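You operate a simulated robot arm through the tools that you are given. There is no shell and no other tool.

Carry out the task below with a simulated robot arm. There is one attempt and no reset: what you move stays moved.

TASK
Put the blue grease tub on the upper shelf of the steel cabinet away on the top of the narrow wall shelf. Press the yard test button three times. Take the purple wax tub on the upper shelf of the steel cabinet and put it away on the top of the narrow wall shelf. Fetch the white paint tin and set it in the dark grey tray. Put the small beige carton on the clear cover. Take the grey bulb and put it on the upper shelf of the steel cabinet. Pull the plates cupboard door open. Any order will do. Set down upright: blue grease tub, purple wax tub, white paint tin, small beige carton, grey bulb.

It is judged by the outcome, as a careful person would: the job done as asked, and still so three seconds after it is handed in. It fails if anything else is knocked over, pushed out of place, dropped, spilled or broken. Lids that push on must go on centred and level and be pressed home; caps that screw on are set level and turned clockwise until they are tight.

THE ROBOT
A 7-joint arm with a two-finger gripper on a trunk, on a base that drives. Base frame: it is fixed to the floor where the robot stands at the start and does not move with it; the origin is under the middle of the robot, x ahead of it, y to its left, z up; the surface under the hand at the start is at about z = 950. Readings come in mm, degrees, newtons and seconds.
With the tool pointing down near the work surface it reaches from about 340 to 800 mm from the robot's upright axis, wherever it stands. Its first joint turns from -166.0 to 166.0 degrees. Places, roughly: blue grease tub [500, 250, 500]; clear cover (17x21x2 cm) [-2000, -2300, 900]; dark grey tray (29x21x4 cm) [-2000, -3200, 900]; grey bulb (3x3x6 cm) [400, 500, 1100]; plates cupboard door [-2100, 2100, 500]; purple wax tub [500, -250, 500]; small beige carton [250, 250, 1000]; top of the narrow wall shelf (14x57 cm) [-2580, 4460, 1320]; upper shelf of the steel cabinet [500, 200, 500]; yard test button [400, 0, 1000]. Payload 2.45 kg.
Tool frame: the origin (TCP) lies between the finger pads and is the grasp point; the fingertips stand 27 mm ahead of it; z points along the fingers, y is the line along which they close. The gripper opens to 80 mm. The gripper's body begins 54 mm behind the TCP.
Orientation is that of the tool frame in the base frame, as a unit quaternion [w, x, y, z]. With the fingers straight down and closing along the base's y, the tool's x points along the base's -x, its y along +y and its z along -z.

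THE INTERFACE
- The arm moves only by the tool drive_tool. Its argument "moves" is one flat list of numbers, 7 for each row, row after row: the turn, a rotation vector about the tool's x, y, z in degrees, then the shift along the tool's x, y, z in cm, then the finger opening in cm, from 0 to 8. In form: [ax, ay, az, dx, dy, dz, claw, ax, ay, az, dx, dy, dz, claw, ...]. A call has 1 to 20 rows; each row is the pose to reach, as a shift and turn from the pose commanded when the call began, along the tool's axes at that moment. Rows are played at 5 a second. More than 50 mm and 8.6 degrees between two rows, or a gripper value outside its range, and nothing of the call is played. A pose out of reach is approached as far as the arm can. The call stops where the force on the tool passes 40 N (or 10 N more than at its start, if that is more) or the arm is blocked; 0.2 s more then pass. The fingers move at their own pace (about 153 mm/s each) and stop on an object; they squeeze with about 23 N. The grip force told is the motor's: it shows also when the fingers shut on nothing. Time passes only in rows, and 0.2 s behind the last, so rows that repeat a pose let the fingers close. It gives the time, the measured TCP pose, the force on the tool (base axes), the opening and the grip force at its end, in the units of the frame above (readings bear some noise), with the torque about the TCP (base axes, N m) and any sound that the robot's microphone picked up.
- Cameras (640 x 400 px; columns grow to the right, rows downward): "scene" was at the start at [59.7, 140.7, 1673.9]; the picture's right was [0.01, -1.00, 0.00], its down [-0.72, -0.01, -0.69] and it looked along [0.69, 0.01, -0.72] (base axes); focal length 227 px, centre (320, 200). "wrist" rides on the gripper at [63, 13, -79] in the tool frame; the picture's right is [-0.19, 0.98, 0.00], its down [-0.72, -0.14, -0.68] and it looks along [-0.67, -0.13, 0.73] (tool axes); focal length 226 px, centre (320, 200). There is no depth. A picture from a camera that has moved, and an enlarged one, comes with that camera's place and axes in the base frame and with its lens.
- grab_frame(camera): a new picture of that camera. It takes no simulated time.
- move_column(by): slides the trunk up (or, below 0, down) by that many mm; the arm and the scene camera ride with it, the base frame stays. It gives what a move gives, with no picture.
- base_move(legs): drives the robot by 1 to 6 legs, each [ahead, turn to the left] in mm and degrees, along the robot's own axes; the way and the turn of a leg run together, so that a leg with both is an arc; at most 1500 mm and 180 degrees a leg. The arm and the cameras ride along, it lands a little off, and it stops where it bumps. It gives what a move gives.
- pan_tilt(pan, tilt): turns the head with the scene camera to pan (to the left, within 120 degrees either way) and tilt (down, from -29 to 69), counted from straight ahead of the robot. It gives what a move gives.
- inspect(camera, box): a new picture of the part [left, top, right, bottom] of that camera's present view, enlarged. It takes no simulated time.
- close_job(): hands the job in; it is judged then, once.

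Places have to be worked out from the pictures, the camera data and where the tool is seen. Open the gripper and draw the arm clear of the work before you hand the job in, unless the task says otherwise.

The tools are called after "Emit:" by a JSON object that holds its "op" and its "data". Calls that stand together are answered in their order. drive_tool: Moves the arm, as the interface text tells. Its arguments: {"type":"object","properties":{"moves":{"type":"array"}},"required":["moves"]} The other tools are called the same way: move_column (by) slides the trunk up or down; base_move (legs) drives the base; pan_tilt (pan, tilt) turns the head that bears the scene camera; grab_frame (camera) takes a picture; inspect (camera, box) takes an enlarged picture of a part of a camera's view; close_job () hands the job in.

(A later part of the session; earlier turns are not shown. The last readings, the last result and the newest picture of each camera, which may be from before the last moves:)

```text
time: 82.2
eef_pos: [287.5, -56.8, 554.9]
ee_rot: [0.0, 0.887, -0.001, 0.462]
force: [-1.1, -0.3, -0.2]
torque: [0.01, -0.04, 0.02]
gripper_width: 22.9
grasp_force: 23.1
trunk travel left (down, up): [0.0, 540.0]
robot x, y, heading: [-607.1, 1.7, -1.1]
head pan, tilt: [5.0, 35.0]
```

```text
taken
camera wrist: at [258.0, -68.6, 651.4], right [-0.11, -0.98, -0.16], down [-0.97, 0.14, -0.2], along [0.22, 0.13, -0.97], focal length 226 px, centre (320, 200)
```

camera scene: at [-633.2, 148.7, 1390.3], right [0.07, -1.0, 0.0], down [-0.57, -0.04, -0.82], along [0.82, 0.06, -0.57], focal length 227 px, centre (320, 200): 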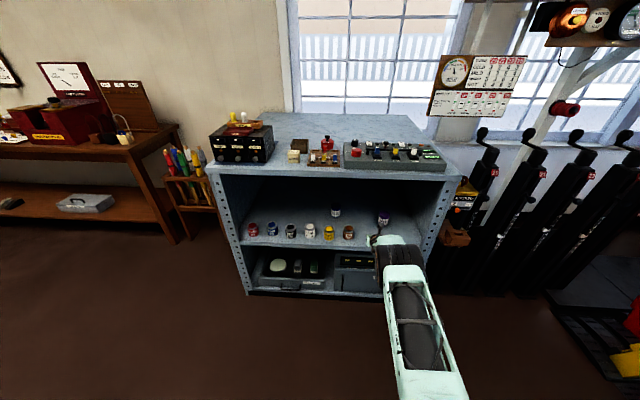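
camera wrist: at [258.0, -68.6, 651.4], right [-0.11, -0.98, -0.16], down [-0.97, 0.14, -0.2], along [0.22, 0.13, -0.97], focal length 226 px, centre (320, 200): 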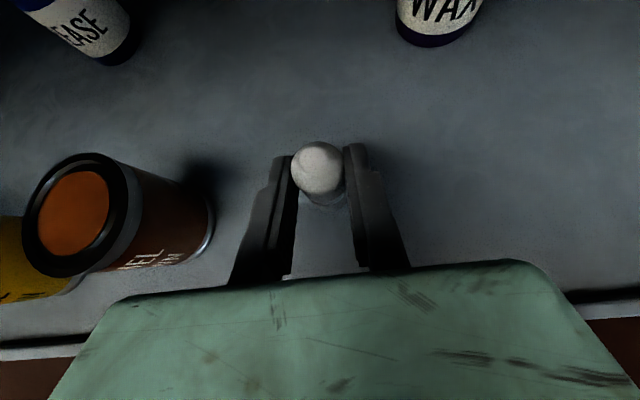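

Nothing touched yet. I go on down in 2 mm steps watching the vertical force.

Emit:
{"op": "drive_tool", "data": {"moves": [0, 0, 0, -0.16, 0, 0.115, 0, 0, 0, 0, -0.33, 0, 0.23, 0, 0, 0, 0, -0.49, 0, 0.345, 0, 0, 0, 0, -0.66, 0, 0.46, 0, 0, 0, 0, -0.66, 0, 0.46, 0]}}

Emit:
{"op": "drive_tool", "data": {"moves": [0, 0, 0, -0.16, 0, 0.115, 0, 0, 0, 0, -0.33, 0, 0.23, 0, 0, 0, 0, -0.33, 0, 0.23, 0]}}

```text
time: 83.4
eef_pos: [286.1, -56.5, 546.7]
ee_rot: [0.0, 0.887, -0.002, 0.462]
force: [0.0, -0.2, -0.7]
torque: [0.02, 0.0, 0.0]
gripper_width: 23.1
grasp_force: 23.1
trunk travel left (down, up): [0.0, 540.0]
robot x, y, heading: [-608.2, -3.0, -1.1]
head pan, tilt: [5.0, 35.0]
```

```text
time: 84.2
eef_pos: [287.3, -54.6, 546.4]
ee_rot: [-0.001, 0.886, -0.002, 0.464]
force: [1.6, -1.3, 13.5]
torque: [-0.05, -0.21, -0.04]
gripper_width: 22.8
grasp_force: 23.2
trunk travel left (down, up): [0.0, 540.0]
robot x, y, heading: [-607.6, 1.0, -0.7]
head pan, tilt: [5.0, 35.0]
```

Contact with the shelf (13.5 N up). I ease up 2 mm, open the fingers to 45 mm and back out along the tool axis.

Emit:
{"op": "drive_tool", "data": {"moves": [0, 0, 0, 0.16, 0, -0.115, 0, 0, 0, 0, 0.2, 0, -0.14, 0, 0, 0, 0, 0.2, 0, -0.14, 4.5, 0, 0, 0, 0.2, 0, -0.14, 4.5, 0, 0, 0, 0.2, 0, -0.14, 4.5]}}

Emit:
{"op": "grab_frame", "data": {"camera": "wrist"}}

```text
time: 85.4
eef_pos: [287.0, -55.6, 545.4]
ee_rot: [0.0, 0.887, -0.002, 0.461]
force: [-0.5, -0.1, -0.8]
torque: [0.02, 0.0, -0.02]
gripper_width: 45.0
grasp_force: 0.1
trunk travel left (down, up): [0.0, 540.0]
robot x, y, heading: [-611.2, 1.6, -0.9]
head pan, tilt: [5.0, 35.0]
```

```text
taken
camera wrist: at [257.9, -68.2, 642.3], right [-0.11, -0.98, -0.16], down [-0.97, 0.14, -0.2], along [0.22, 0.13, -0.97], focal length 226 px, centre (320, 200)
```

wrist: 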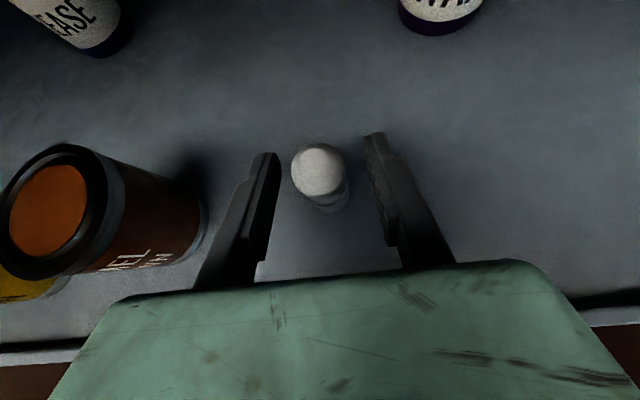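

The bulb stands upright by itself. I back the hand out along the tool axis.

Emit:
{"op": "drive_tool", "data": {"moves": [0, 0, 0, 0, 0, -1.5, 4.5, 0, 0, 0, 0, 0, -3, 4.5, 0, 0, 0, 0, 0, -5, 4.5, 0, 0, 0, 0, 0, -8, 4.5, 0, 0, 0, 0, 0, -11.5, 4.5, 0, 0, 0, 0, 0, -15, 4.5, 0, 0, 0, 0, 0, -15, 4.5]}}

Emit:
{"op": "grab_frame", "data": {"camera": "wrist"}}

Emit:
{"op": "inspect", "data": {"camera": "scene", "box": [220, 180, 460, 330]}}

```text
time: 87.0
eef_pos: [163.8, -55.9, 633.1]
ee_rot: [0.0, 0.887, -0.002, 0.461]
force: [-0.1, 0.6, -0.2]
torque: [0.03, 0.01, 0.03]
gripper_width: 45.1
grasp_force: 0.1
trunk travel left (down, up): [0.0, 540.0]
robot x, y, heading: [-605.8, 2.5, -1.0]
head pan, tilt: [5.0, 35.0]
```

```text
taken
camera wrist: at [135.2, -68.3, 729.4], right [-0.11, -0.98, -0.16], down [-0.97, 0.14, -0.2], along [0.22, 0.13, -0.97], focal length 226 px, centre (320, 200)
```

wrist: 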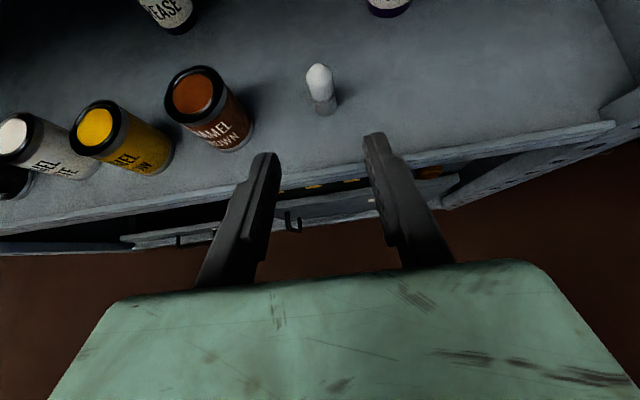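

```text
2.67 times, centred on (340, 255) of scene
camera zoom: at [-538.7, 147.4, 1390.3], right [0.07, -1.0, 0.0], down [-0.57, -0.04, -0.82], along [0.82, 0.06, -0.57], focal length 605 px, centre (267, 53)
```

zoom: 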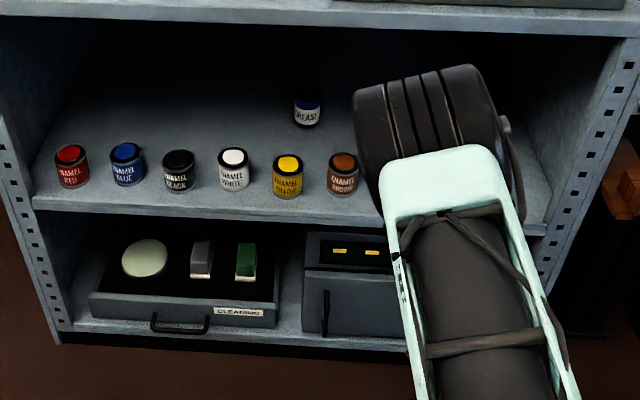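

The bulb stands upright at about (294,-55). Next the wax tub: I shift right and extend to a pre-grasp point on the line to it, fingers fully open.

Emit:
{"op": "drive_tool", "data": {"moves": [0, 0, 0, 0, 3, 0, 6, 0, 0, 0, 0, 6, 0, 8, 0, 0, 0, 0, 9, 0, 8, 0, 0, 0, 1.6, 9, 2.7, 8, 0, 0, 0, 3.2, 9, 5.5, 8, 0, 0, 0, 4.8, 9, 8.2, 8, 0, 0, 0, 6.3, 9, 10.9, 8, 0, 0, 0, 6.3, 9, 10.9, 8]}}

Emit:
{"op": "grab_frame", "data": {"camera": "wrist"}}

Emit:
{"op": "grab_frame", "data": {"camera": "scene"}}

```text
time: 88.8
eef_pos: [291.3, -146.5, 619.0]
ee_rot: [0.0, 0.887, -0.001, 0.461]
force: [-0.2, -0.4, -0.9]
torque: [0.03, 0.01, 0.02]
gripper_width: 80.4
grasp_force: 0.2
trunk travel left (down, up): [0.0, 540.0]
robot x, y, heading: [-607.5, 0.8, -1.0]
head pan, tilt: [5.0, 35.0]
```

```text
taken
camera wrist: at [261.9, -159.3, 715.8], right [-0.11, -0.98, -0.16], down [-0.97, 0.15, -0.2], along [0.22, 0.13, -0.97], focal length 226 px, centre (320, 200)
```

wrist: 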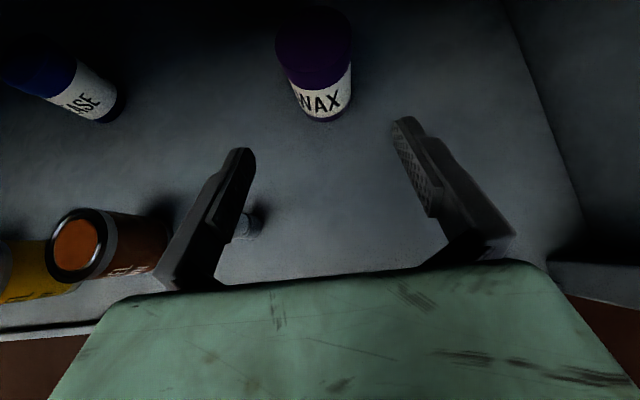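

```text
taken
camera scene: at [-538.4, 146.9, 1390.3], right [0.07, -1.0, 0.0], down [-0.57, -0.04, -0.82], along [0.82, 0.06, -0.57], focal length 227 px, centre (320, 200)
```

scene: 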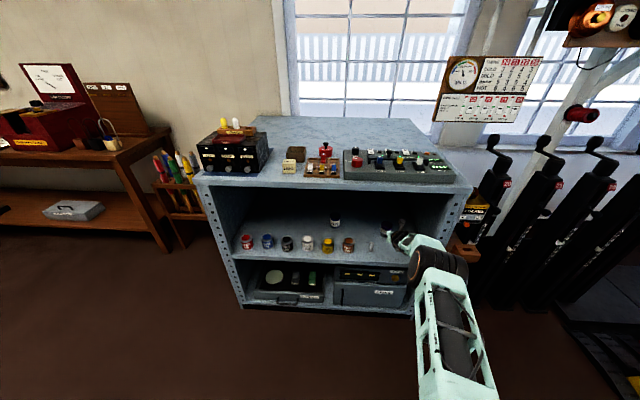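

The wax tub base computes to about (407,-148). I drive forward 113 mm to bring the open fingers above and around it, staying above its top.

Emit:
{"op": "base_move", "data": {"legs": [[113, 0]]}}

Emit:
{"op": "grab_frame", "data": {"camera": "wrist"}}

Emit:
{"op": "grab_frame", "data": {"camera": "scene"}}

```text
time: 90.0
eef_pos: [403.8, -147.0, 619.0]
ee_rot: [-0.001, 0.887, -0.001, 0.462]
force: [-0.4, 0.2, 0.1]
torque: [0.01, 0.02, -0.01]
gripper_width: 79.8
grasp_force: 0.1
trunk travel left (down, up): [0.0, 540.0]
robot x, y, heading: [-491.8, 0.7, -0.5]
head pan, tilt: [5.0, 35.0]
```

```text
taken
camera wrist: at [375.9, -158.7, 716.0], right [-0.11, -0.98, -0.16], down [-0.97, 0.14, -0.2], along [0.22, 0.13, -0.97], focal length 226 px, centre (320, 200)
```

wrist: 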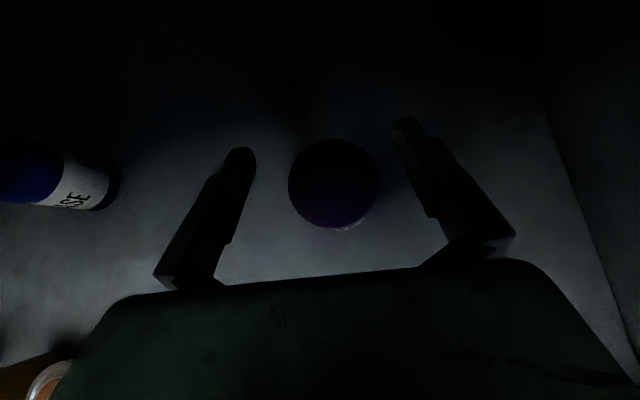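

```text
taken
camera scene: at [-425.1, 145.7, 1390.3], right [0.07, -1.0, 0.0], down [-0.57, -0.04, -0.82], along [0.82, 0.06, -0.57], focal length 227 px, centre (320, 200)
```

scene: 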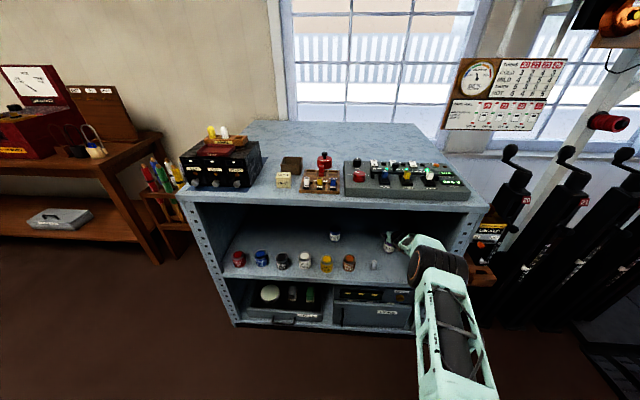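

The tub's top appears centred near (415,-149), radius ~29 mm. I move 10 mm on and descend so the pads are at its mid-height.

Emit:
{"op": "drive_tool", "data": {"moves": [0, 0, 0, 0.57, 0.2, 0.82, 8, 0, 0, 0, -1.07, 0.2, 1.97, 8, 0, 0, 0, -2.7, 0.2, 3.1, 8, 0, 0, 0, -4.3, 0.2, 4.2, 8, 0, 0, 0, -5.65, 0.2, 5.18, 8, 0, 0, 0, -5.65, 0.2, 5.18, 8]}}

Emit:
{"op": "grab_frame", "data": {"camera": "wrist"}}

```text
time: 91.4
eef_pos: [415.7, -147.0, 558.5]
ee_rot: [-0.001, 0.887, 0.0, 0.462]
force: [0.5, 0.7, 0.0]
torque: [-0.03, 0.0, -0.01]
gripper_width: 79.9
grasp_force: 0.0
out of reach, approached as far as the arm can: row 1, 5, 6
trunk travel left (down, up): [0.0, 540.0]
robot x, y, heading: [-492.4, -0.1, -0.9]
head pan, tilt: [5.0, 35.0]
```

```text
taken
camera wrist: at [385.7, -160.0, 656.1], right [-0.11, -0.98, -0.16], down [-0.97, 0.14, -0.2], along [0.22, 0.13, -0.97], focal length 226 px, centre (320, 200)
```

wrist: 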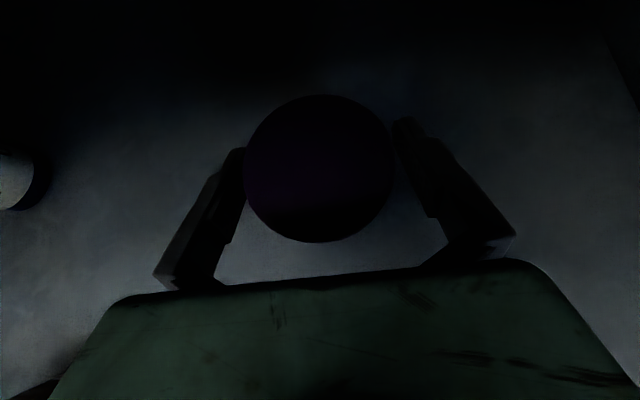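

The tub is centred between the fingers but the reach limit stopped the descent at z=558. I draw the hand back 25 mm, drive the base forward 25 mm and then go lower.

Emit:
{"op": "drive_tool", "data": {"moves": [0, 0, 0, -0.7, 0, -1.0, 8, 0, 0, 0, -1.44, 0, -2.05, 8, 0, 0, 0, -1.44, 0, -2.05, 8]}}

Emit:
{"op": "base_move", "data": {"legs": [[28, 0]]}}

Emit:
{"op": "grab_frame", "data": {"camera": "wrist"}}

```text
time: 92.2
eef_pos: [409.7, -146.5, 551.3]
ee_rot: [-0.013, 0.89, 0.007, 0.456]
force: [0.3, 0.8, -0.5]
torque: [0.0, -0.03, 0.02]
gripper_width: 80.1
grasp_force: 0.1
out of reach, approached as far as the arm can: row 1, 2
trunk travel left (down, up): [0.0, 540.0]
robot x, y, heading: [-491.7, -3.1, -0.8]
head pan, tilt: [5.0, 35.0]
```

```text
time: 93.0
eef_pos: [438.7, -146.6, 551.6]
ee_rot: [-0.013, 0.889, 0.007, 0.457]
force: [-0.5, 0.5, 0.0]
torque: [0.0, -0.02, 0.03]
gripper_width: 79.9
grasp_force: 0.1
trunk travel left (down, up): [0.0, 540.0]
robot x, y, heading: [-463.1, -1.8, -0.8]
head pan, tilt: [5.0, 35.0]
```

```text
taken
camera wrist: at [410.2, -162.2, 648.4], right [-0.09, -0.98, -0.17], down [-0.98, 0.12, -0.18], along [0.2, 0.15, -0.97], focal length 226 px, centre (320, 200)
```

wrist: 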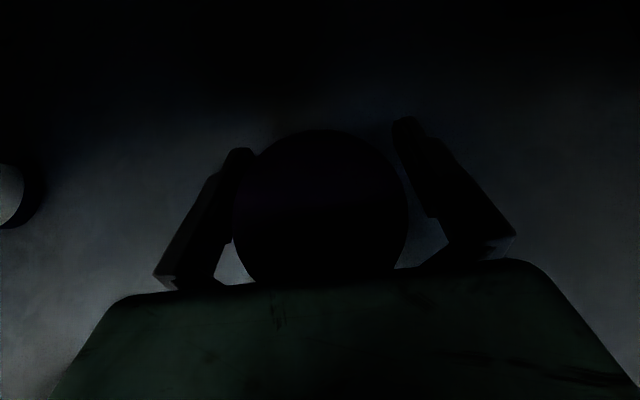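

The hand is now about 18 mm past the tub's axis at a good height (z≈552). I back the base 20 mm to centre the pads on the axis.

Emit:
{"op": "base_move", "data": {"legs": [[-20, 0]]}}

Emit:
{"op": "grab_frame", "data": {"camera": "wrist"}}

```text
time: 93.8
eef_pos: [417.4, -145.7, 551.2]
ee_rot: [-0.013, 0.889, 0.007, 0.457]
force: [1.0, -0.7, -0.5]
torque: [-0.03, 0.01, -0.02]
gripper_width: 79.8
grasp_force: 0.1
trunk travel left (down, up): [0.0, 540.0]
robot x, y, heading: [-487.2, 0.8, -0.6]
head pan, tilt: [5.0, 35.0]
```

```text
taken
camera wrist: at [390.6, -161.3, 648.2], right [-0.09, -0.98, -0.17], down [-0.98, 0.12, -0.18], along [0.2, 0.15, -0.97], focal length 226 px, centre (320, 200)
```

wrist: 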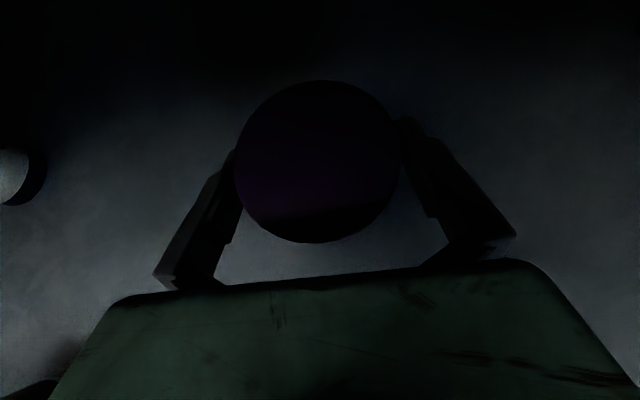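

The tub sits centred between the pads. I close the gripper on it.

Emit:
{"op": "drive_tool", "data": {"moves": [0, 0, 0, 0, 0, 0, 6.5, 0, 0, 0, 0, 0, 0, 5.5, 0, 0, 0, 0, 0, 0, 4, 0, 0, 0, 0, 0, 0, 4, 0, 0, 0, 0, 0, 0, 4]}}

```text
time: 95.0
eef_pos: [417.7, -145.8, 550.8]
ee_rot: [-0.013, 0.89, 0.007, 0.457]
force: [-0.2, -0.1, -0.3]
torque: [-0.06, 0.05, 0.02]
gripper_width: 59.1
grasp_force: 22.9
trunk travel left (down, up): [0.0, 540.0]
robot x, y, heading: [-484.6, -2.8, -0.7]
head pan, tilt: [5.0, 35.0]
```

Held at 59 mm width. I lift it straight up with the trunk by 50 mm and check.

Emit:
{"op": "move_column", "data": {"by": 50}}

Emit:
{"op": "grab_frame", "data": {"camera": "wrist"}}

Emit:
{"op": "grab_frame", "data": {"camera": "scene"}}

```text
time: 95.9
eef_pos: [417.3, -146.9, 600.3]
ee_rot: [-0.013, 0.89, 0.007, 0.457]
force: [0.2, -0.2, -2.2]
torque: [0.0, 0.02, 0.01]
gripper_width: 59.0
grasp_force: 22.8
trunk travel left (down, up): [-50.0, 490.0]
robot x, y, heading: [-486.7, -4.6, -1.1]
head pan, tilt: [5.0, 35.0]
```

```text
taken
camera wrist: at [390.6, -161.2, 697.7], right [-0.09, -0.98, -0.17], down [-0.98, 0.12, -0.18], along [0.2, 0.15, -0.97], focal length 226 px, centre (320, 200)
```

wrist: 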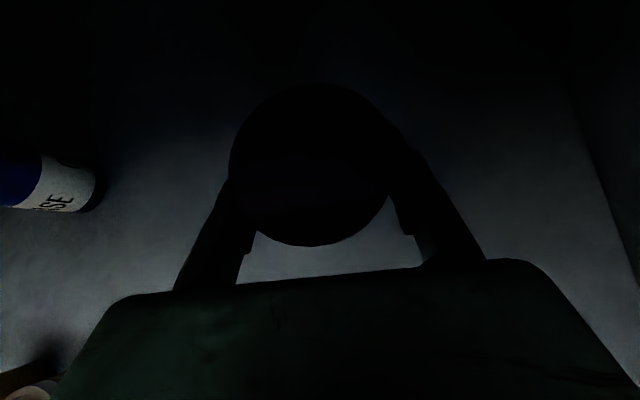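

```text
taken
camera scene: at [-416.2, 145.6, 1440.2], right [0.07, -1.0, 0.0], down [-0.57, -0.04, -0.82], along [0.82, 0.06, -0.57], focal length 227 px, centre (320, 200)
```

scene: 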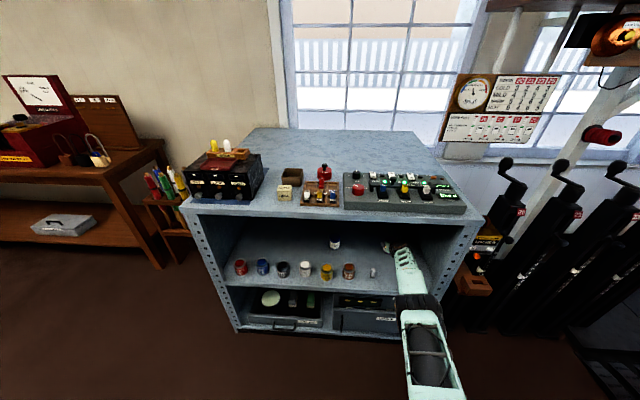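

The wax tub is lifted and held. I drive straight back out of the cabinet.

Emit:
{"op": "base_move", "data": {"legs": [[-480, 0]]}}

Emit:
{"op": "grab_frame", "data": {"camera": "wrist"}}

Emit:
{"op": "grab_frame", "data": {"camera": "scene"}}

```text
time: 98.8
eef_pos: [-72.3, -149.0, 600.1]
ee_rot: [-0.01, 0.889, 0.001, 0.457]
force: [-0.1, -0.8, -0.9]
torque: [-0.02, -0.02, -0.04]
gripper_width: 58.9
grasp_force: 22.8
trunk travel left (down, up): [-50.0, 490.0]
robot x, y, heading: [-970.5, 9.7, -1.4]
head pan, tilt: [5.0, 35.0]
```

```text
taken
camera wrist: at [-100.0, -163.1, 698.1], right [-0.1, -0.98, -0.17], down [-0.97, 0.13, -0.18], along [0.2, 0.15, -0.97], focal length 226 px, centre (320, 200)
```

wrist: 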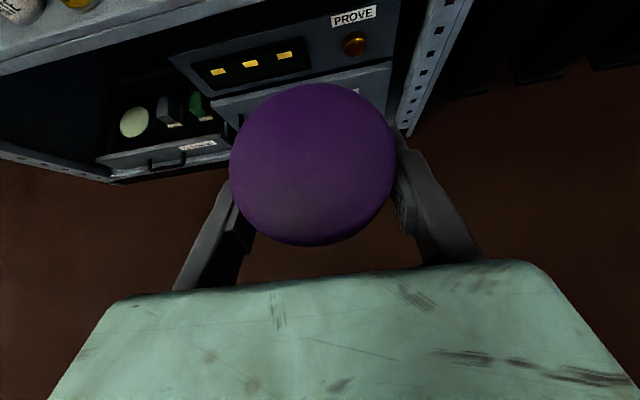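

```text
taken
camera scene: at [-903.0, 153.7, 1440.3], right [0.06, -1.0, 0.0], down [-0.57, -0.04, -0.82], along [0.82, 0.05, -0.57], focal length 227 px, centre (320, 200)
```

scene: 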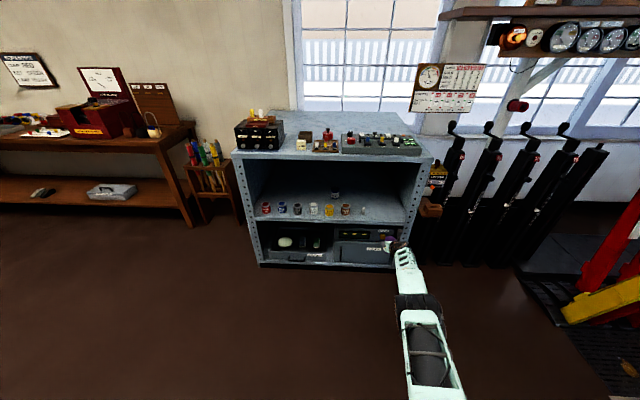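

I raise the trunk and bring the view around to survey the route to the wall shelf at (-2580, 4460).

Emit:
{"op": "move_column", "data": {"by": 250}}

Emit:
{"op": "pan_tilt", "data": {"pan": 60, "tilt": 20}}

Emit:
{"op": "grab_frame", "data": {"camera": "scene"}}

Emit:
{"op": "pan_tilt", "data": {"pan": 118, "tilt": 20}}

Emit:
{"op": "grab_frame", "data": {"camera": "scene"}}

```text
time: 101.4
eef_pos: [-73.1, -148.5, 850.1]
ee_rot: [-0.009, 0.89, 0.001, 0.457]
force: [-0.5, -1.1, -2.2]
torque: [0.02, 0.01, -0.01]
gripper_width: 59.0
grasp_force: 23.1
trunk travel left (down, up): [-300.0, 240.0]
robot x, y, heading: [-975.0, 10.7, -1.4]
head pan, tilt: [5.0, 35.0]
```

```text
time: 102.7
eef_pos: [-72.2, -147.9, 850.3]
ee_rot: [-0.009, 0.889, 0.001, 0.457]
force: [0.8, -0.5, -1.7]
torque: [0.0, 0.0, -0.02]
gripper_width: 58.9
grasp_force: 23.1
trunk travel left (down, up): [-300.0, 240.0]
robot x, y, heading: [-975.4, 8.1, -1.3]
head pan, tilt: [60.0, 20.0]
```

```text
taken
camera scene: at [-942.3, 227.6, 1714.1], right [0.85, -0.52, 0.0], down [-0.18, -0.29, -0.94], along [0.49, 0.8, -0.34], focal length 227 px, centre (320, 200)
```

scene: 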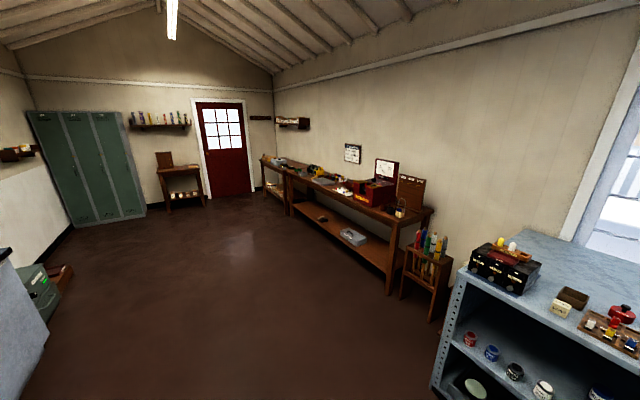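

```text
time: 103.9
eef_pos: [-72.0, -149.2, 851.4]
ee_rot: [-0.01, 0.89, 0.001, 0.457]
force: [0.2, 0.0, -1.1]
torque: [0.02, -0.03, 0.01]
gripper_width: 58.7
grasp_force: 23.3
trunk travel left (down, up): [-300.0, 240.0]
robot x, y, heading: [-974.9, 8.3, -1.5]
head pan, tilt: [118.0, 20.0]
```

```text
taken
camera scene: at [-1032.6, 231.5, 1714.2], right [0.89, 0.45, 0.0], down [0.15, -0.31, -0.94], along [-0.42, 0.84, -0.34], focal length 227 px, centre (320, 200)
```

scene: 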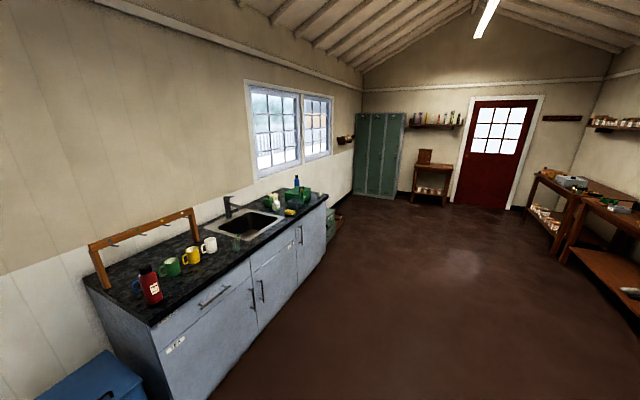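

The wall shelf projects at about (347,139): the small wooden shelf on the window wall beside the lockers. I zoom on it, the counter and doors.

Emit:
{"op": "inspect", "data": {"camera": "scene", "box": [300, 90, 400, 190]}}

Emit:
{"op": "inspect", "data": {"camera": "scene", "box": [100, 180, 360, 400]}}

```text
4.00 times, centred on (350, 140) of scene
camera zoom: at [-1032.6, 231.5, 1714.2], right [0.89, 0.45, 0.0], down [0.15, -0.31, -0.94], along [-0.42, 0.84, -0.34], focal length 908 px, centre (200, 440)
```

zoom: 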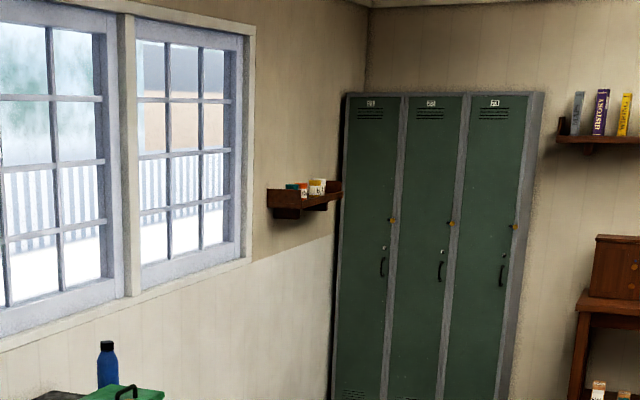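

```text
1.82 times, centred on (230, 290) of scene
camera zoom: at [-1032.6, 231.5, 1714.2], right [0.89, 0.45, 0.0], down [0.15, -0.31, -0.94], along [-0.42, 0.84, -0.34], focal length 412 px, centre (484, 36)
```

zoom: 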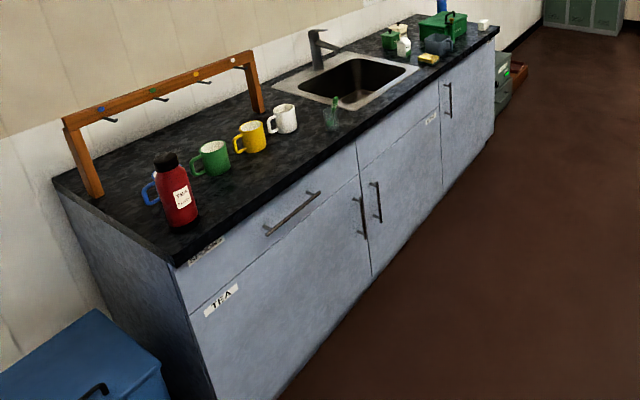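

The shelf carries a few jars already, so I need a closer view. First I draw the hand in to a compact carry pose on the robot's right.

Emit:
{"op": "drive_tool", "data": {"moves": [0, 0, 0, 0.2, 0.5, -4, 4, 0, 0, 0, 0.4, 1, -8, 4, 0, 0, 0, 0.7, 1.5, -12, 4, 0, 0, 0, 0.9, 2, -16, 4, 0, 0, 0, 1.1, 2.5, -20, 4, 0, 0, 0, 1.3, 3, -24, 4, 0, 0, 0, 1.5, 3.5, -28, 4, 0, 0, 0, 1.8, 4, -31.9, 4, 0, 0, 0, 1.8, 4, -31.9, 4]}}

Emit:
{"op": "pan_tilt", "data": {"pan": 0, "tilt": 25}}

Emit:
{"op": "grab_frame", "data": {"camera": "scene"}}

```text
time: 105.9
eef_pos: [-49.5, -234.8, 1011.5]
ee_rot: [-0.01, 0.89, 0.001, 0.456]
force: [-0.7, -0.4, -2.0]
torque: [-0.01, 0.02, -0.01]
gripper_width: 58.5
grasp_force: 23.3
out of reach, approached as far as the arm can: row 1, 2, 3, 4, 5, 6, 7, 8, 9
trunk travel left (down, up): [-300.0, 240.0]
robot x, y, heading: [-973.6, 8.5, -1.3]
head pan, tilt: [118.0, 20.0]
```

```text
time: 107.9
eef_pos: [-49.8, -235.2, 1012.9]
ee_rot: [-0.01, 0.89, 0.001, 0.456]
force: [-0.1, 0.2, -1.8]
torque: [-0.01, 0.0, 0.04]
gripper_width: 58.7
grasp_force: 23.2
trunk travel left (down, up): [-300.0, 240.0]
robot x, y, heading: [-980.1, 9.8, -1.3]
head pan, tilt: [0.0, 25.0]
```

```text
taken
camera scene: at [-898.8, 145.9, 1706.1], right [-0.02, -1.0, 0.0], down [-0.42, 0.01, -0.91], along [0.91, -0.02, -0.42], focal length 227 px, centre (320, 200)
```

scene: 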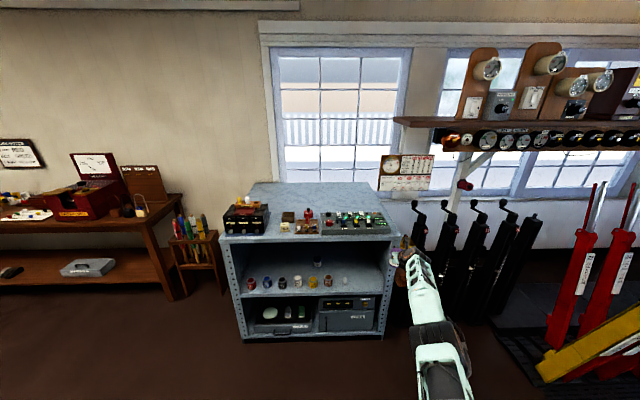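

The retraction stalled with the elbow low. I raise the hand to bring the elbow over the top, as that worked before.

Emit:
{"op": "drive_tool", "data": {"moves": [0, 0, 0, 3, 0, -2.2, 4, 0, 0, 0, 6, 0, -4.5, 4, 0, 0, 0, 9, 0, -7, 4, 0, 0, 0, 12, 0, -10, 4, 0, 0, 0, 15, 0, -13, 4, 0, 0, 0, 18, 0, -16, 4, 0, 0, 0, 21.5, 0, -19, 4, 0, 0, 0, 24.5, 0, -22, 4, 0, 0, 0, 24.5, 0, -22, 4]}}

Emit:
{"op": "grab_frame", "data": {"camera": "scene"}}

```text
time: 109.9
eef_pos: [-80.2, -249.9, 1346.2]
ee_rot: [-0.009, 0.886, 0.004, 0.464]
force: [-3.6, -0.9, -6.7]
torque: [0.03, -0.35, 0.0]
gripper_width: 58.6
grasp_force: 22.8
out of reach, approached as far as the arm can: row 1, 2, 3, 4, 5, 6, 7, 8, 9
trunk travel left (down, up): [-300.0, 240.0]
robot x, y, heading: [-973.2, 7.6, -1.6]
head pan, tilt: [0.0, 25.0]
```

```text
taken
camera scene: at [-904.7, 153.6, 1705.8], right [-0.03, -1.0, 0.0], down [-0.42, 0.01, -0.91], along [0.91, -0.02, -0.42], focal length 227 px, centre (320, 200)
```

scene: 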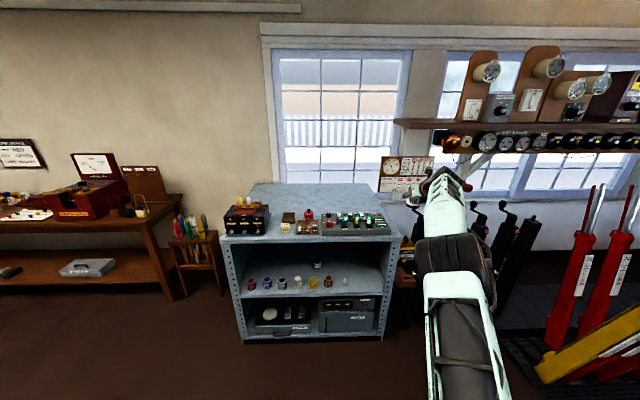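

The hand is up at z=1346. Now I try to draw it in toward the robot by 200 mm.

Emit:
{"op": "drive_tool", "data": {"moves": [0, 0, 0, -2, 0, -3.2, 4, 0, 0, 0, -4, 0, -6.4, 4, 0, 0, 0, -6, 0, -9.7, 4, 0, 0, 0, -8.5, 0, -13, 4, 0, 0, 0, -11.6, 0, -16.3, 4, 0, 0, 0, -11.6, 0, -16.3, 4]}}

Emit:
{"op": "grab_frame", "data": {"camera": "scene"}}

Emit:
{"op": "grab_frame", "data": {"camera": "wrist"}}

```text
time: 111.3
eef_pos: [-294.0, -245.6, 1335.7]
ee_rot: [-0.01, 0.89, 0.002, 0.456]
force: [0.2, 0.1, -2.0]
torque: [0.03, 0.03, -0.02]
gripper_width: 58.8
grasp_force: 23.0
trunk travel left (down, up): [-300.0, 240.0]
robot x, y, heading: [-973.5, 8.6, -0.9]
head pan, tilt: [0.0, 25.0]
```

```text
taken
camera scene: at [-898.6, 146.5, 1705.9], right [-0.02, -1.0, 0.0], down [-0.42, 0.01, -0.91], along [0.91, -0.02, -0.42], focal length 227 px, centre (320, 200)
```

scene: 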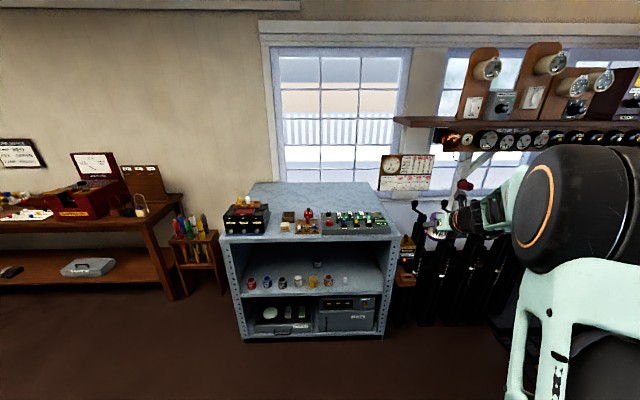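

```text
taken
camera wrist: at [-321.8, -258.9, 1432.2], right [-0.1, -0.98, -0.17], down [-0.97, 0.13, -0.18], along [0.2, 0.15, -0.97], focal length 226 px, centre (320, 200)
```

wrist: 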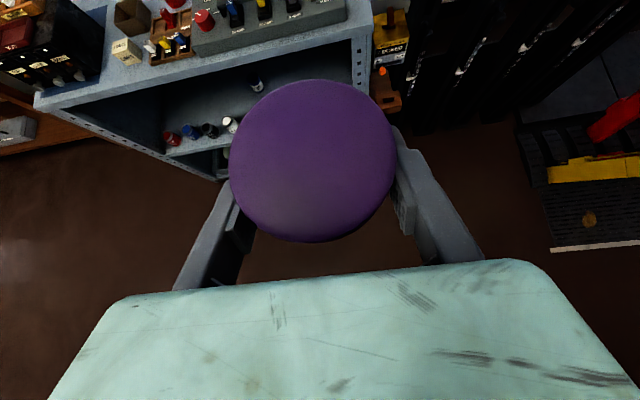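

Compact carry pose is good. I turn left and start driving toward the wall shelf, stopping to look on the way.

Emit:
{"op": "base_move", "data": {"legs": [[0, 97.3], [1400, 0], [1400, 0]]}}

Emit:
{"op": "grab_frame", "data": {"camera": "scene"}}

```text
time: 128.9
eef_pos: [-1034.4, 3483.1, 1334.7]
ee_rot: [-0.345, 0.594, 0.663, 0.298]
force: [-0.3, 0.4, -1.8]
torque: [0.0, -0.03, 0.05]
gripper_width: 58.5
grasp_force: 22.8
trunk travel left (down, up): [-300.0, 240.0]
robot x, y, heading: [-1214.6, 2782.8, 94.6]
head pan, tilt: [0.0, 25.0]
```

```text
taken
camera scene: at [-1360.9, 2841.9, 1706.0], right [1.0, 0.08, 0.0], down [0.03, -0.42, -0.91], along [-0.07, 0.9, -0.42], focal length 227 px, centre (320, 200)
```

scene: 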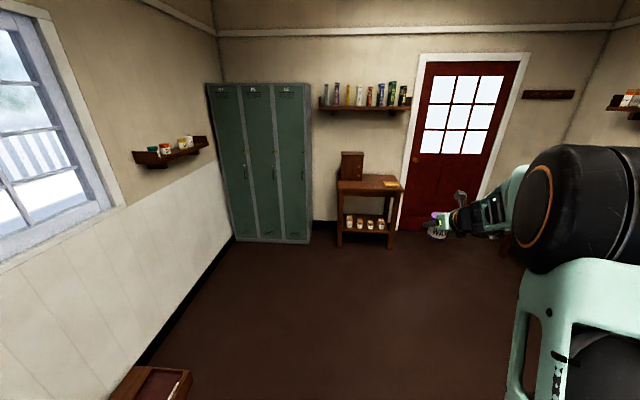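

Emit:
{"op": "inspect", "data": {"camera": "scene", "box": [110, 110, 230, 190]}}

Emit:
{"op": "pan_tilt", "data": {"pan": 60, "tilt": 15}}

Emit:
{"op": "grab_frame", "data": {"camera": "scene"}}

```text
5.00 times, centred on (170, 150) of scene
camera zoom: at [-1360.9, 2841.9, 1706.0], right [1.0, 0.08, 0.0], down [0.03, -0.42, -0.91], along [-0.07, 0.9, -0.42], focal length 1134 px, centre (1070, 450)
```

zoom: 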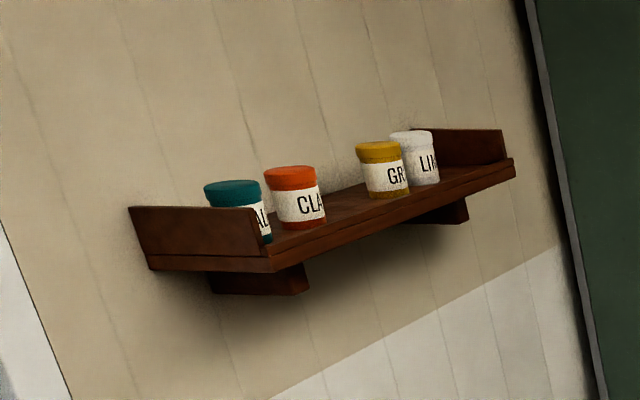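

```text
time: 130.2
eef_pos: [-1033.2, 3483.1, 1336.6]
ee_rot: [-0.347, 0.593, 0.663, 0.298]
force: [-0.6, 0.4, -1.9]
torque: [-0.02, 0.0, 0.01]
gripper_width: 58.4
grasp_force: 23.4
trunk travel left (down, up): [-300.0, 240.0]
robot x, y, heading: [-1215.0, 2782.0, 94.8]
head pan, tilt: [60.0, 15.0]
```

```text
taken
camera scene: at [-1437.7, 2789.7, 1722.3], right [0.43, 0.9, 0.0], down [0.23, -0.11, -0.97], along [-0.87, 0.41, -0.26], focal length 227 px, centre (320, 200)
```

scene: 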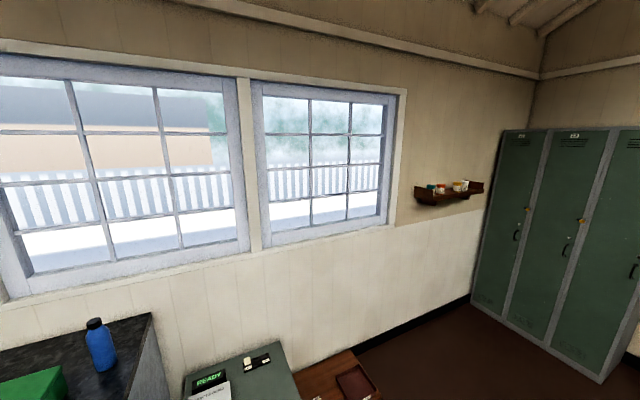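

The shelf has teal, red, yellow and white jars with a wide gap between red and yellow. I drive up to face it squarely, checking clearance.

Emit:
{"op": "pan_tilt", "data": {"pan": 0, "tilt": 25}}

Emit:
{"op": "base_move", "data": {"legs": [[0, -5.4], [1150, 0], [0, 54]]}}

Emit:
{"op": "grab_frame", "data": {"camera": "scene"}}

```text
time: 131.6
eef_pos: [-1033.2, 3482.5, 1334.8]
ee_rot: [-0.346, 0.594, 0.662, 0.298]
force: [-0.8, 0.8, -2.1]
torque: [0.03, 0.01, 0.03]
gripper_width: 58.2
grasp_force: 22.5
trunk travel left (down, up): [-300.0, 240.0]
robot x, y, heading: [-1211.1, 2782.6, 94.6]
head pan, tilt: [0.0, 25.0]
```

```text
time: 140.4
eef_pos: [-1593.1, 4536.1, 1335.6]
ee_rot: [-0.438, 0.275, 0.846, 0.132]
force: [1.6, -0.5, -1.3]
torque: [-0.01, 0.0, 0.01]
gripper_width: 58.5
grasp_force: 23.1
trunk travel left (down, up): [-300.0, 240.0]
robot x, y, heading: [-1194.5, 3930.5, 142.4]
head pan, tilt: [0.0, 25.0]
```

```text
taken
camera scene: at [-1339.5, 3862.5, 1706.1], right [0.61, 0.79, 0.0], down [0.34, -0.26, -0.91], along [-0.72, 0.55, -0.42], focal length 227 px, centre (320, 200)
```

scene: 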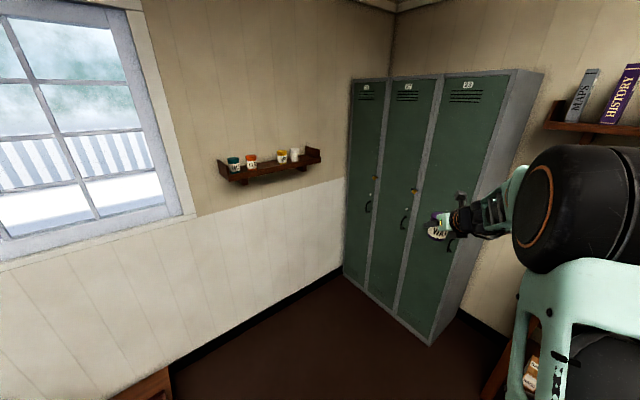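

I raise the trunk 150 mm for clearance, drive on 500 mm and turn to face the wall.

Emit:
{"op": "move_column", "data": {"by": 150}}

Emit:
{"op": "base_move", "data": {"legs": [[490, 0], [0, 37.6]]}}

Emit:
{"op": "grab_frame", "data": {"camera": "scene"}}

Emit:
{"op": "grab_frame", "data": {"camera": "wrist"}}

```text
time: 142.1
eef_pos: [-1593.0, 4535.3, 1485.9]
ee_rot: [-0.438, 0.275, 0.846, 0.132]
force: [0.1, -0.2, -0.9]
torque: [-0.02, 0.0, -0.03]
gripper_width: 58.1
grasp_force: 23.3
trunk travel left (down, up): [-450.0, 90.0]
robot x, y, heading: [-1193.9, 3930.2, 142.5]
head pan, tilt: [0.0, 25.0]
```

```text
time: 146.8
eef_pos: [-2266.4, 4463.2, 1485.6]
ee_rot: [-0.456, -0.01, 0.89, -0.014]
force: [0.4, -0.3, -2.4]
torque: [0.0, -0.01, 0.0]
gripper_width: 58.5
grasp_force: 22.4
trunk travel left (down, up): [-450.0, 90.0]
robot x, y, heading: [-1582.8, 4225.6, 180.0]
head pan, tilt: [0.0, 25.0]
```

```text
taken
camera scene: at [-1656.3, 4082.6, 1856.0], right [0.0, 1.0, 0.0], down [0.42, 0.0, -0.91], along [-0.91, 0.0, -0.42], focal length 227 px, centre (320, 200)
```

scene: 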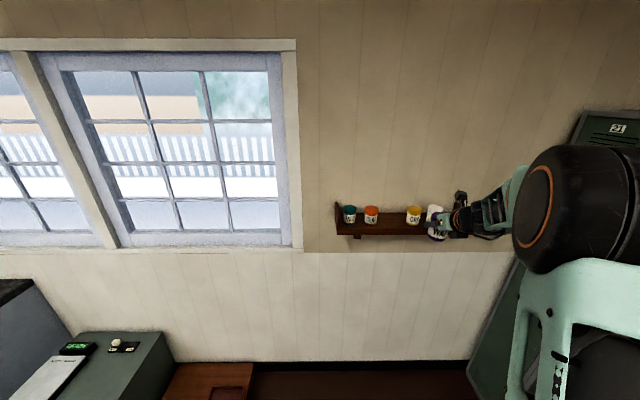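

```text
taken
camera wrist: at [-2239.7, 4477.9, 1582.5], right [0.08, 0.98, -0.17], down [0.98, -0.11, -0.18], along [-0.2, -0.15, -0.97], focal length 226 px, centre (320, 200)
```

wrist: 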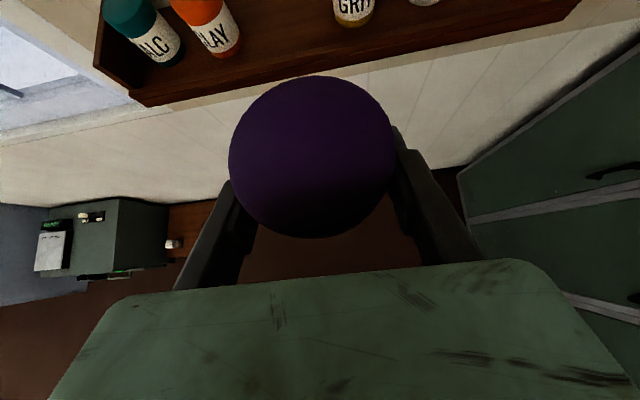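

Robot is facing the shelf. I zoom in with both cameras to measure the jars and gaps.

Emit:
{"op": "inspect", "data": {"camera": "scene", "box": [325, 180, 485, 260]}}

Emit:
{"op": "inspect", "data": {"camera": "wrist", "box": [80, 0, 600, 130]}}

```text
4.00 times, centred on (405, 220) of scene
camera zoom: at [-1656.3, 4082.6, 1856.0], right [0.0, 1.0, 0.0], down [0.42, 0.0, -0.91], along [-0.91, 0.0, -0.42], focal length 908 px, centre (-20, 120)
```

zoom: 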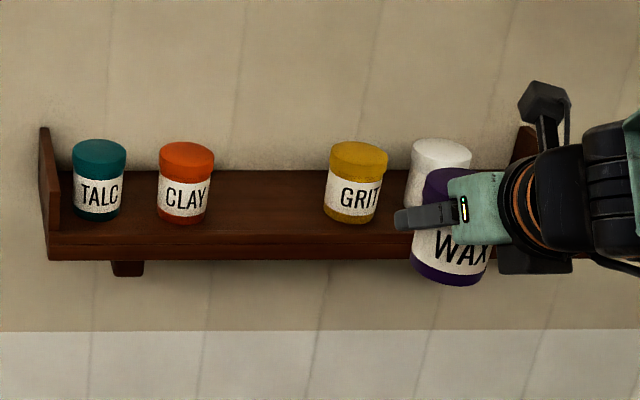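

```text
1.23 times, centred on (340, 65) of wrist
camera zoom: at [-2239.7, 4477.9, 1582.5], right [0.08, 0.98, -0.17], down [0.98, -0.11, -0.18], along [-0.2, -0.15, -0.97], focal length 278 px, centre (295, 366)
```

zoom: 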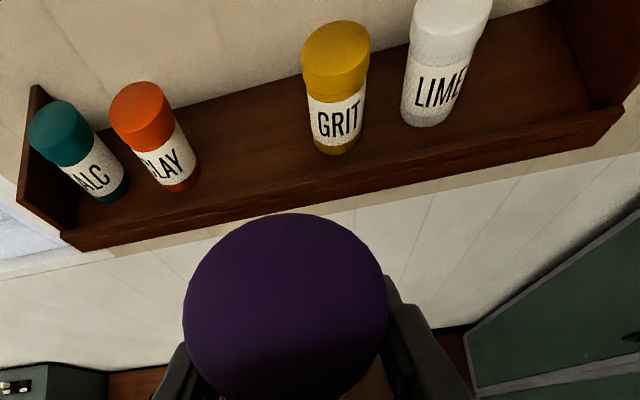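

Measured: CLAY jar at y≈4316, GRIT at y≈4506 (lids ~60 mm wide), shelf top z≈1320, front edge x≈-2490 to -2510. The wax tub goes in the middle of that gap at y≈4411: I shift the hand 52 mm left and drive forward 230 mm, staying above the jars.

Emit:
{"op": "drive_tool", "data": {"moves": [0, 0, 0, 0, -2.6, 0, 4, 0, 0, 0, 0, -5.2, 0, 4, 0, 0, 0, 0, -5.2, 0, 4]}}

Emit:
{"op": "base_move", "data": {"legs": [[225, 0]]}}

Emit:
{"op": "grab_frame", "data": {"camera": "wrist"}}

Emit:
{"op": "grab_frame", "data": {"camera": "scene"}}

```text
time: 147.6
eef_pos: [-2264.9, 4411.9, 1483.8]
ee_rot: [-0.457, -0.01, 0.889, -0.014]
force: [-1.2, 0.8, -2.4]
torque: [-0.01, 0.01, -0.02]
gripper_width: 58.4
grasp_force: 22.9
trunk travel left (down, up): [-450.0, 90.0]
robot x, y, heading: [-1577.5, 4222.5, 180.1]
head pan, tilt: [0.0, 25.0]
```

```text
time: 149.3
eef_pos: [-2491.3, 4407.5, 1484.2]
ee_rot: [-0.456, -0.012, 0.89, -0.015]
force: [-0.9, -0.2, -1.9]
torque: [0.02, -0.03, 0.0]
gripper_width: 58.4
grasp_force: 22.6
trunk travel left (down, up): [-450.0, 90.0]
robot x, y, heading: [-1809.9, 4226.7, -179.9]
head pan, tilt: [0.0, 25.0]
```

```text
taken
camera wrist: at [-2464.6, 4423.1, 1581.3], right [0.08, 0.98, -0.17], down [0.98, -0.11, -0.18], along [-0.2, -0.15, -0.97], focal length 226 px, centre (320, 200)
```

wrist: 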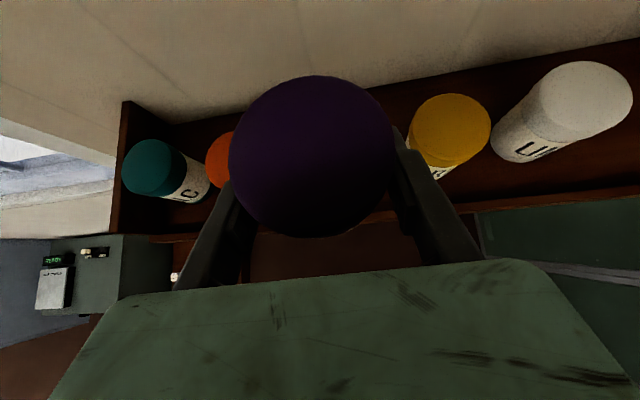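

```text
taken
camera scene: at [-1881.7, 4082.4, 1856.0], right [0.0, 1.0, 0.0], down [0.42, 0.0, -0.91], along [-0.91, 0.0, -0.42], focal length 227 px, centre (320, 200)
```

scene: 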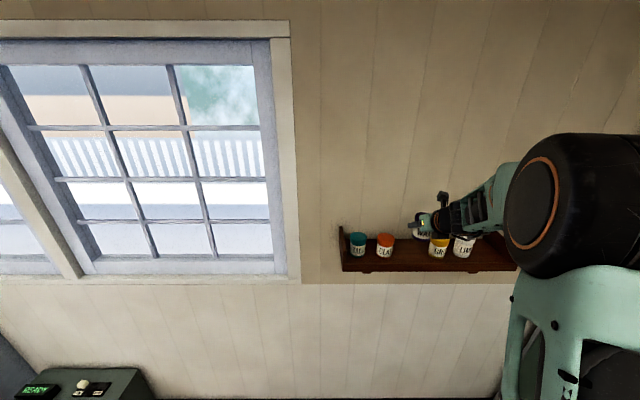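

GRIT computes to (-2552, 4508) and the gap centre to y≈4411. I move 60 mm further in and lower to about 10 mm above the shelf.

Emit:
{"op": "drive_tool", "data": {"moves": [0, 0, 0, 1.8, 0.27, 2.5, 4, 0, 0, 0, 3.57, 0.54, 4.94, 4, 0, 0, 0, 0.73, 0.6, 6.98, 4, 0, 0, 0, -2.11, 0.65, 9.03, 4, 0, 0, 0, -4.55, 0.7, 10.78, 4, 0, 0, 0, -5.2, 0.71, 11.25, 4, 0, 0, 0, -5.2, 0.71, 11.25, 4]}}

Emit:
{"op": "grab_frame", "data": {"camera": "wrist"}}

Emit:
{"op": "inspect", "data": {"camera": "scene", "box": [325, 190, 525, 290]}}

```text
time: 150.9
eef_pos: [-2550.7, 4411.2, 1376.0]
ee_rot: [-0.456, -0.011, 0.89, -0.015]
force: [0.7, 0.5, -1.8]
torque: [0.02, -0.03, 0.0]
gripper_width: 58.4
grasp_force: 22.7
trunk travel left (down, up): [-450.0, 90.0]
robot x, y, heading: [-1804.3, 4219.0, -179.9]
head pan, tilt: [0.0, 25.0]
```

```text
taken
camera wrist: at [-2524.4, 4427.0, 1473.4], right [0.08, 0.98, -0.17], down [0.98, -0.11, -0.18], along [-0.2, -0.16, -0.97], focal length 226 px, centre (320, 200)
```

wrist: 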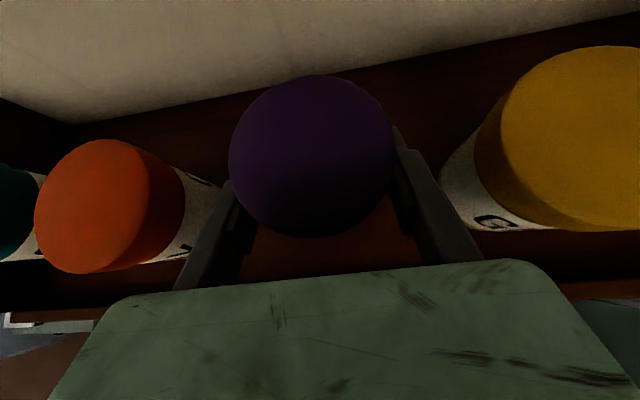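

```text
3.20 times, centred on (425, 240) of scene
camera zoom: at [-1880.0, 4082.7, 1856.1], right [0.0, 1.0, 0.0], down [0.42, 0.0, -0.91], along [-0.91, 0.0, -0.42], focal length 726 px, centre (-16, 72)
```

zoom: 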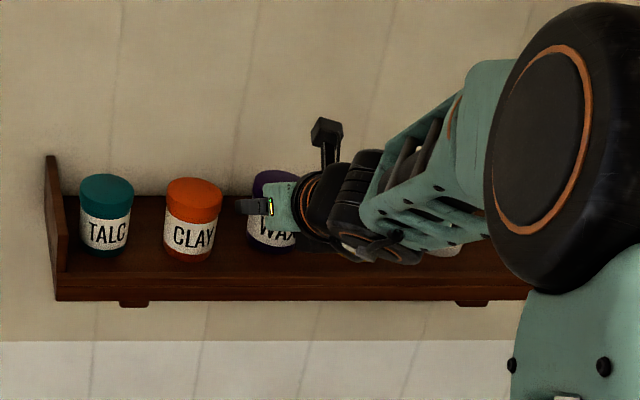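

Clear on both sides. I lower in 2 mm steps until the tub touches.

Emit:
{"op": "drive_tool", "data": {"moves": [0, 0, 0, -0.16, 0, 0.117, 4, 0, 0, 0, -0.32, 0, 0.23, 4, 0, 0, 0, -0.49, 0, 0.35, 4, 0, 0, 0, -0.49, 0, 0.35, 4]}}

Emit:
{"op": "drive_tool", "data": {"moves": [0, 0, 0, -0.16, 0, 0.117, 4, 0, 0, 0, -0.32, 0, 0.23, 4, 0, 0, 0, -0.32, 0, 0.23, 4]}}

```text
time: 151.9
eef_pos: [-2551.9, 4411.3, 1370.0]
ee_rot: [-0.457, -0.012, 0.889, -0.015]
force: [0.6, 0.1, -0.4]
torque: [0.06, 0.0, 0.02]
gripper_width: 58.5
grasp_force: 23.2
trunk travel left (down, up): [-450.0, 90.0]
robot x, y, heading: [-1802.1, 4225.9, -179.9]
head pan, tilt: [0.0, 25.0]
```

```text
time: 152.7
eef_pos: [-2551.3, 4410.9, 1369.9]
ee_rot: [-0.458, -0.013, 0.889, -0.015]
force: [-5.5, 1.7, 21.6]
torque: [0.47, -0.08, 0.01]
gripper_width: 58.7
grasp_force: 22.6
trunk travel left (down, up): [-450.0, 90.0]
robot x, y, heading: [-1805.7, 4223.6, -179.7]
head pan, tilt: [0.0, 25.0]
```

Contact (about 22 N). I ease up 3.5 mm, open to 70 mm and check.

Emit:
{"op": "drive_tool", "data": {"moves": [0, 0, 0, 0.16, 0, -0.117, 4, 0, 0, 0, 0.28, 0, -0.2, 4, 0, 0, 0, 0.28, 0, -0.2, 7, 0, 0, 0, 0.28, 0, -0.2, 7, 0, 0, 0, 0.28, 0, -0.2, 7]}}

Emit:
{"op": "grab_frame", "data": {"camera": "wrist"}}

```text
time: 153.9
eef_pos: [-2550.2, 4411.1, 1369.6]
ee_rot: [-0.456, -0.013, 0.89, -0.016]
force: [-1.4, 0.2, -0.2]
torque: [0.03, -0.01, 0.03]
gripper_width: 69.9
grasp_force: 0.1
trunk travel left (down, up): [-450.0, 90.0]
robot x, y, heading: [-1805.3, 4221.4, -179.9]
head pan, tilt: [0.0, 25.0]
```

```text
taken
camera wrist: at [-2524.1, 4426.0, 1467.6], right [0.08, 0.98, -0.17], down [0.98, -0.11, -0.18], along [-0.2, -0.16, -0.97], focal length 226 px, centre (320, 200)
```

wrist: 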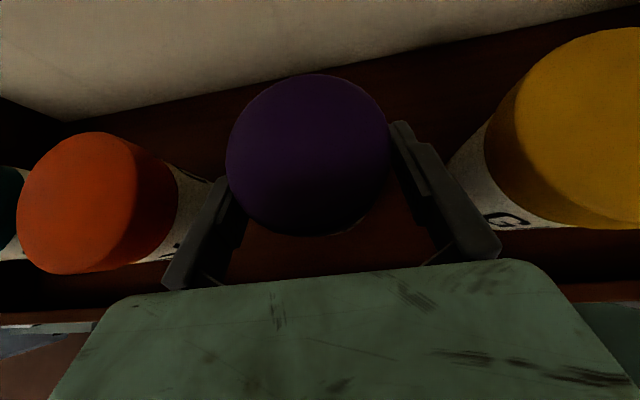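

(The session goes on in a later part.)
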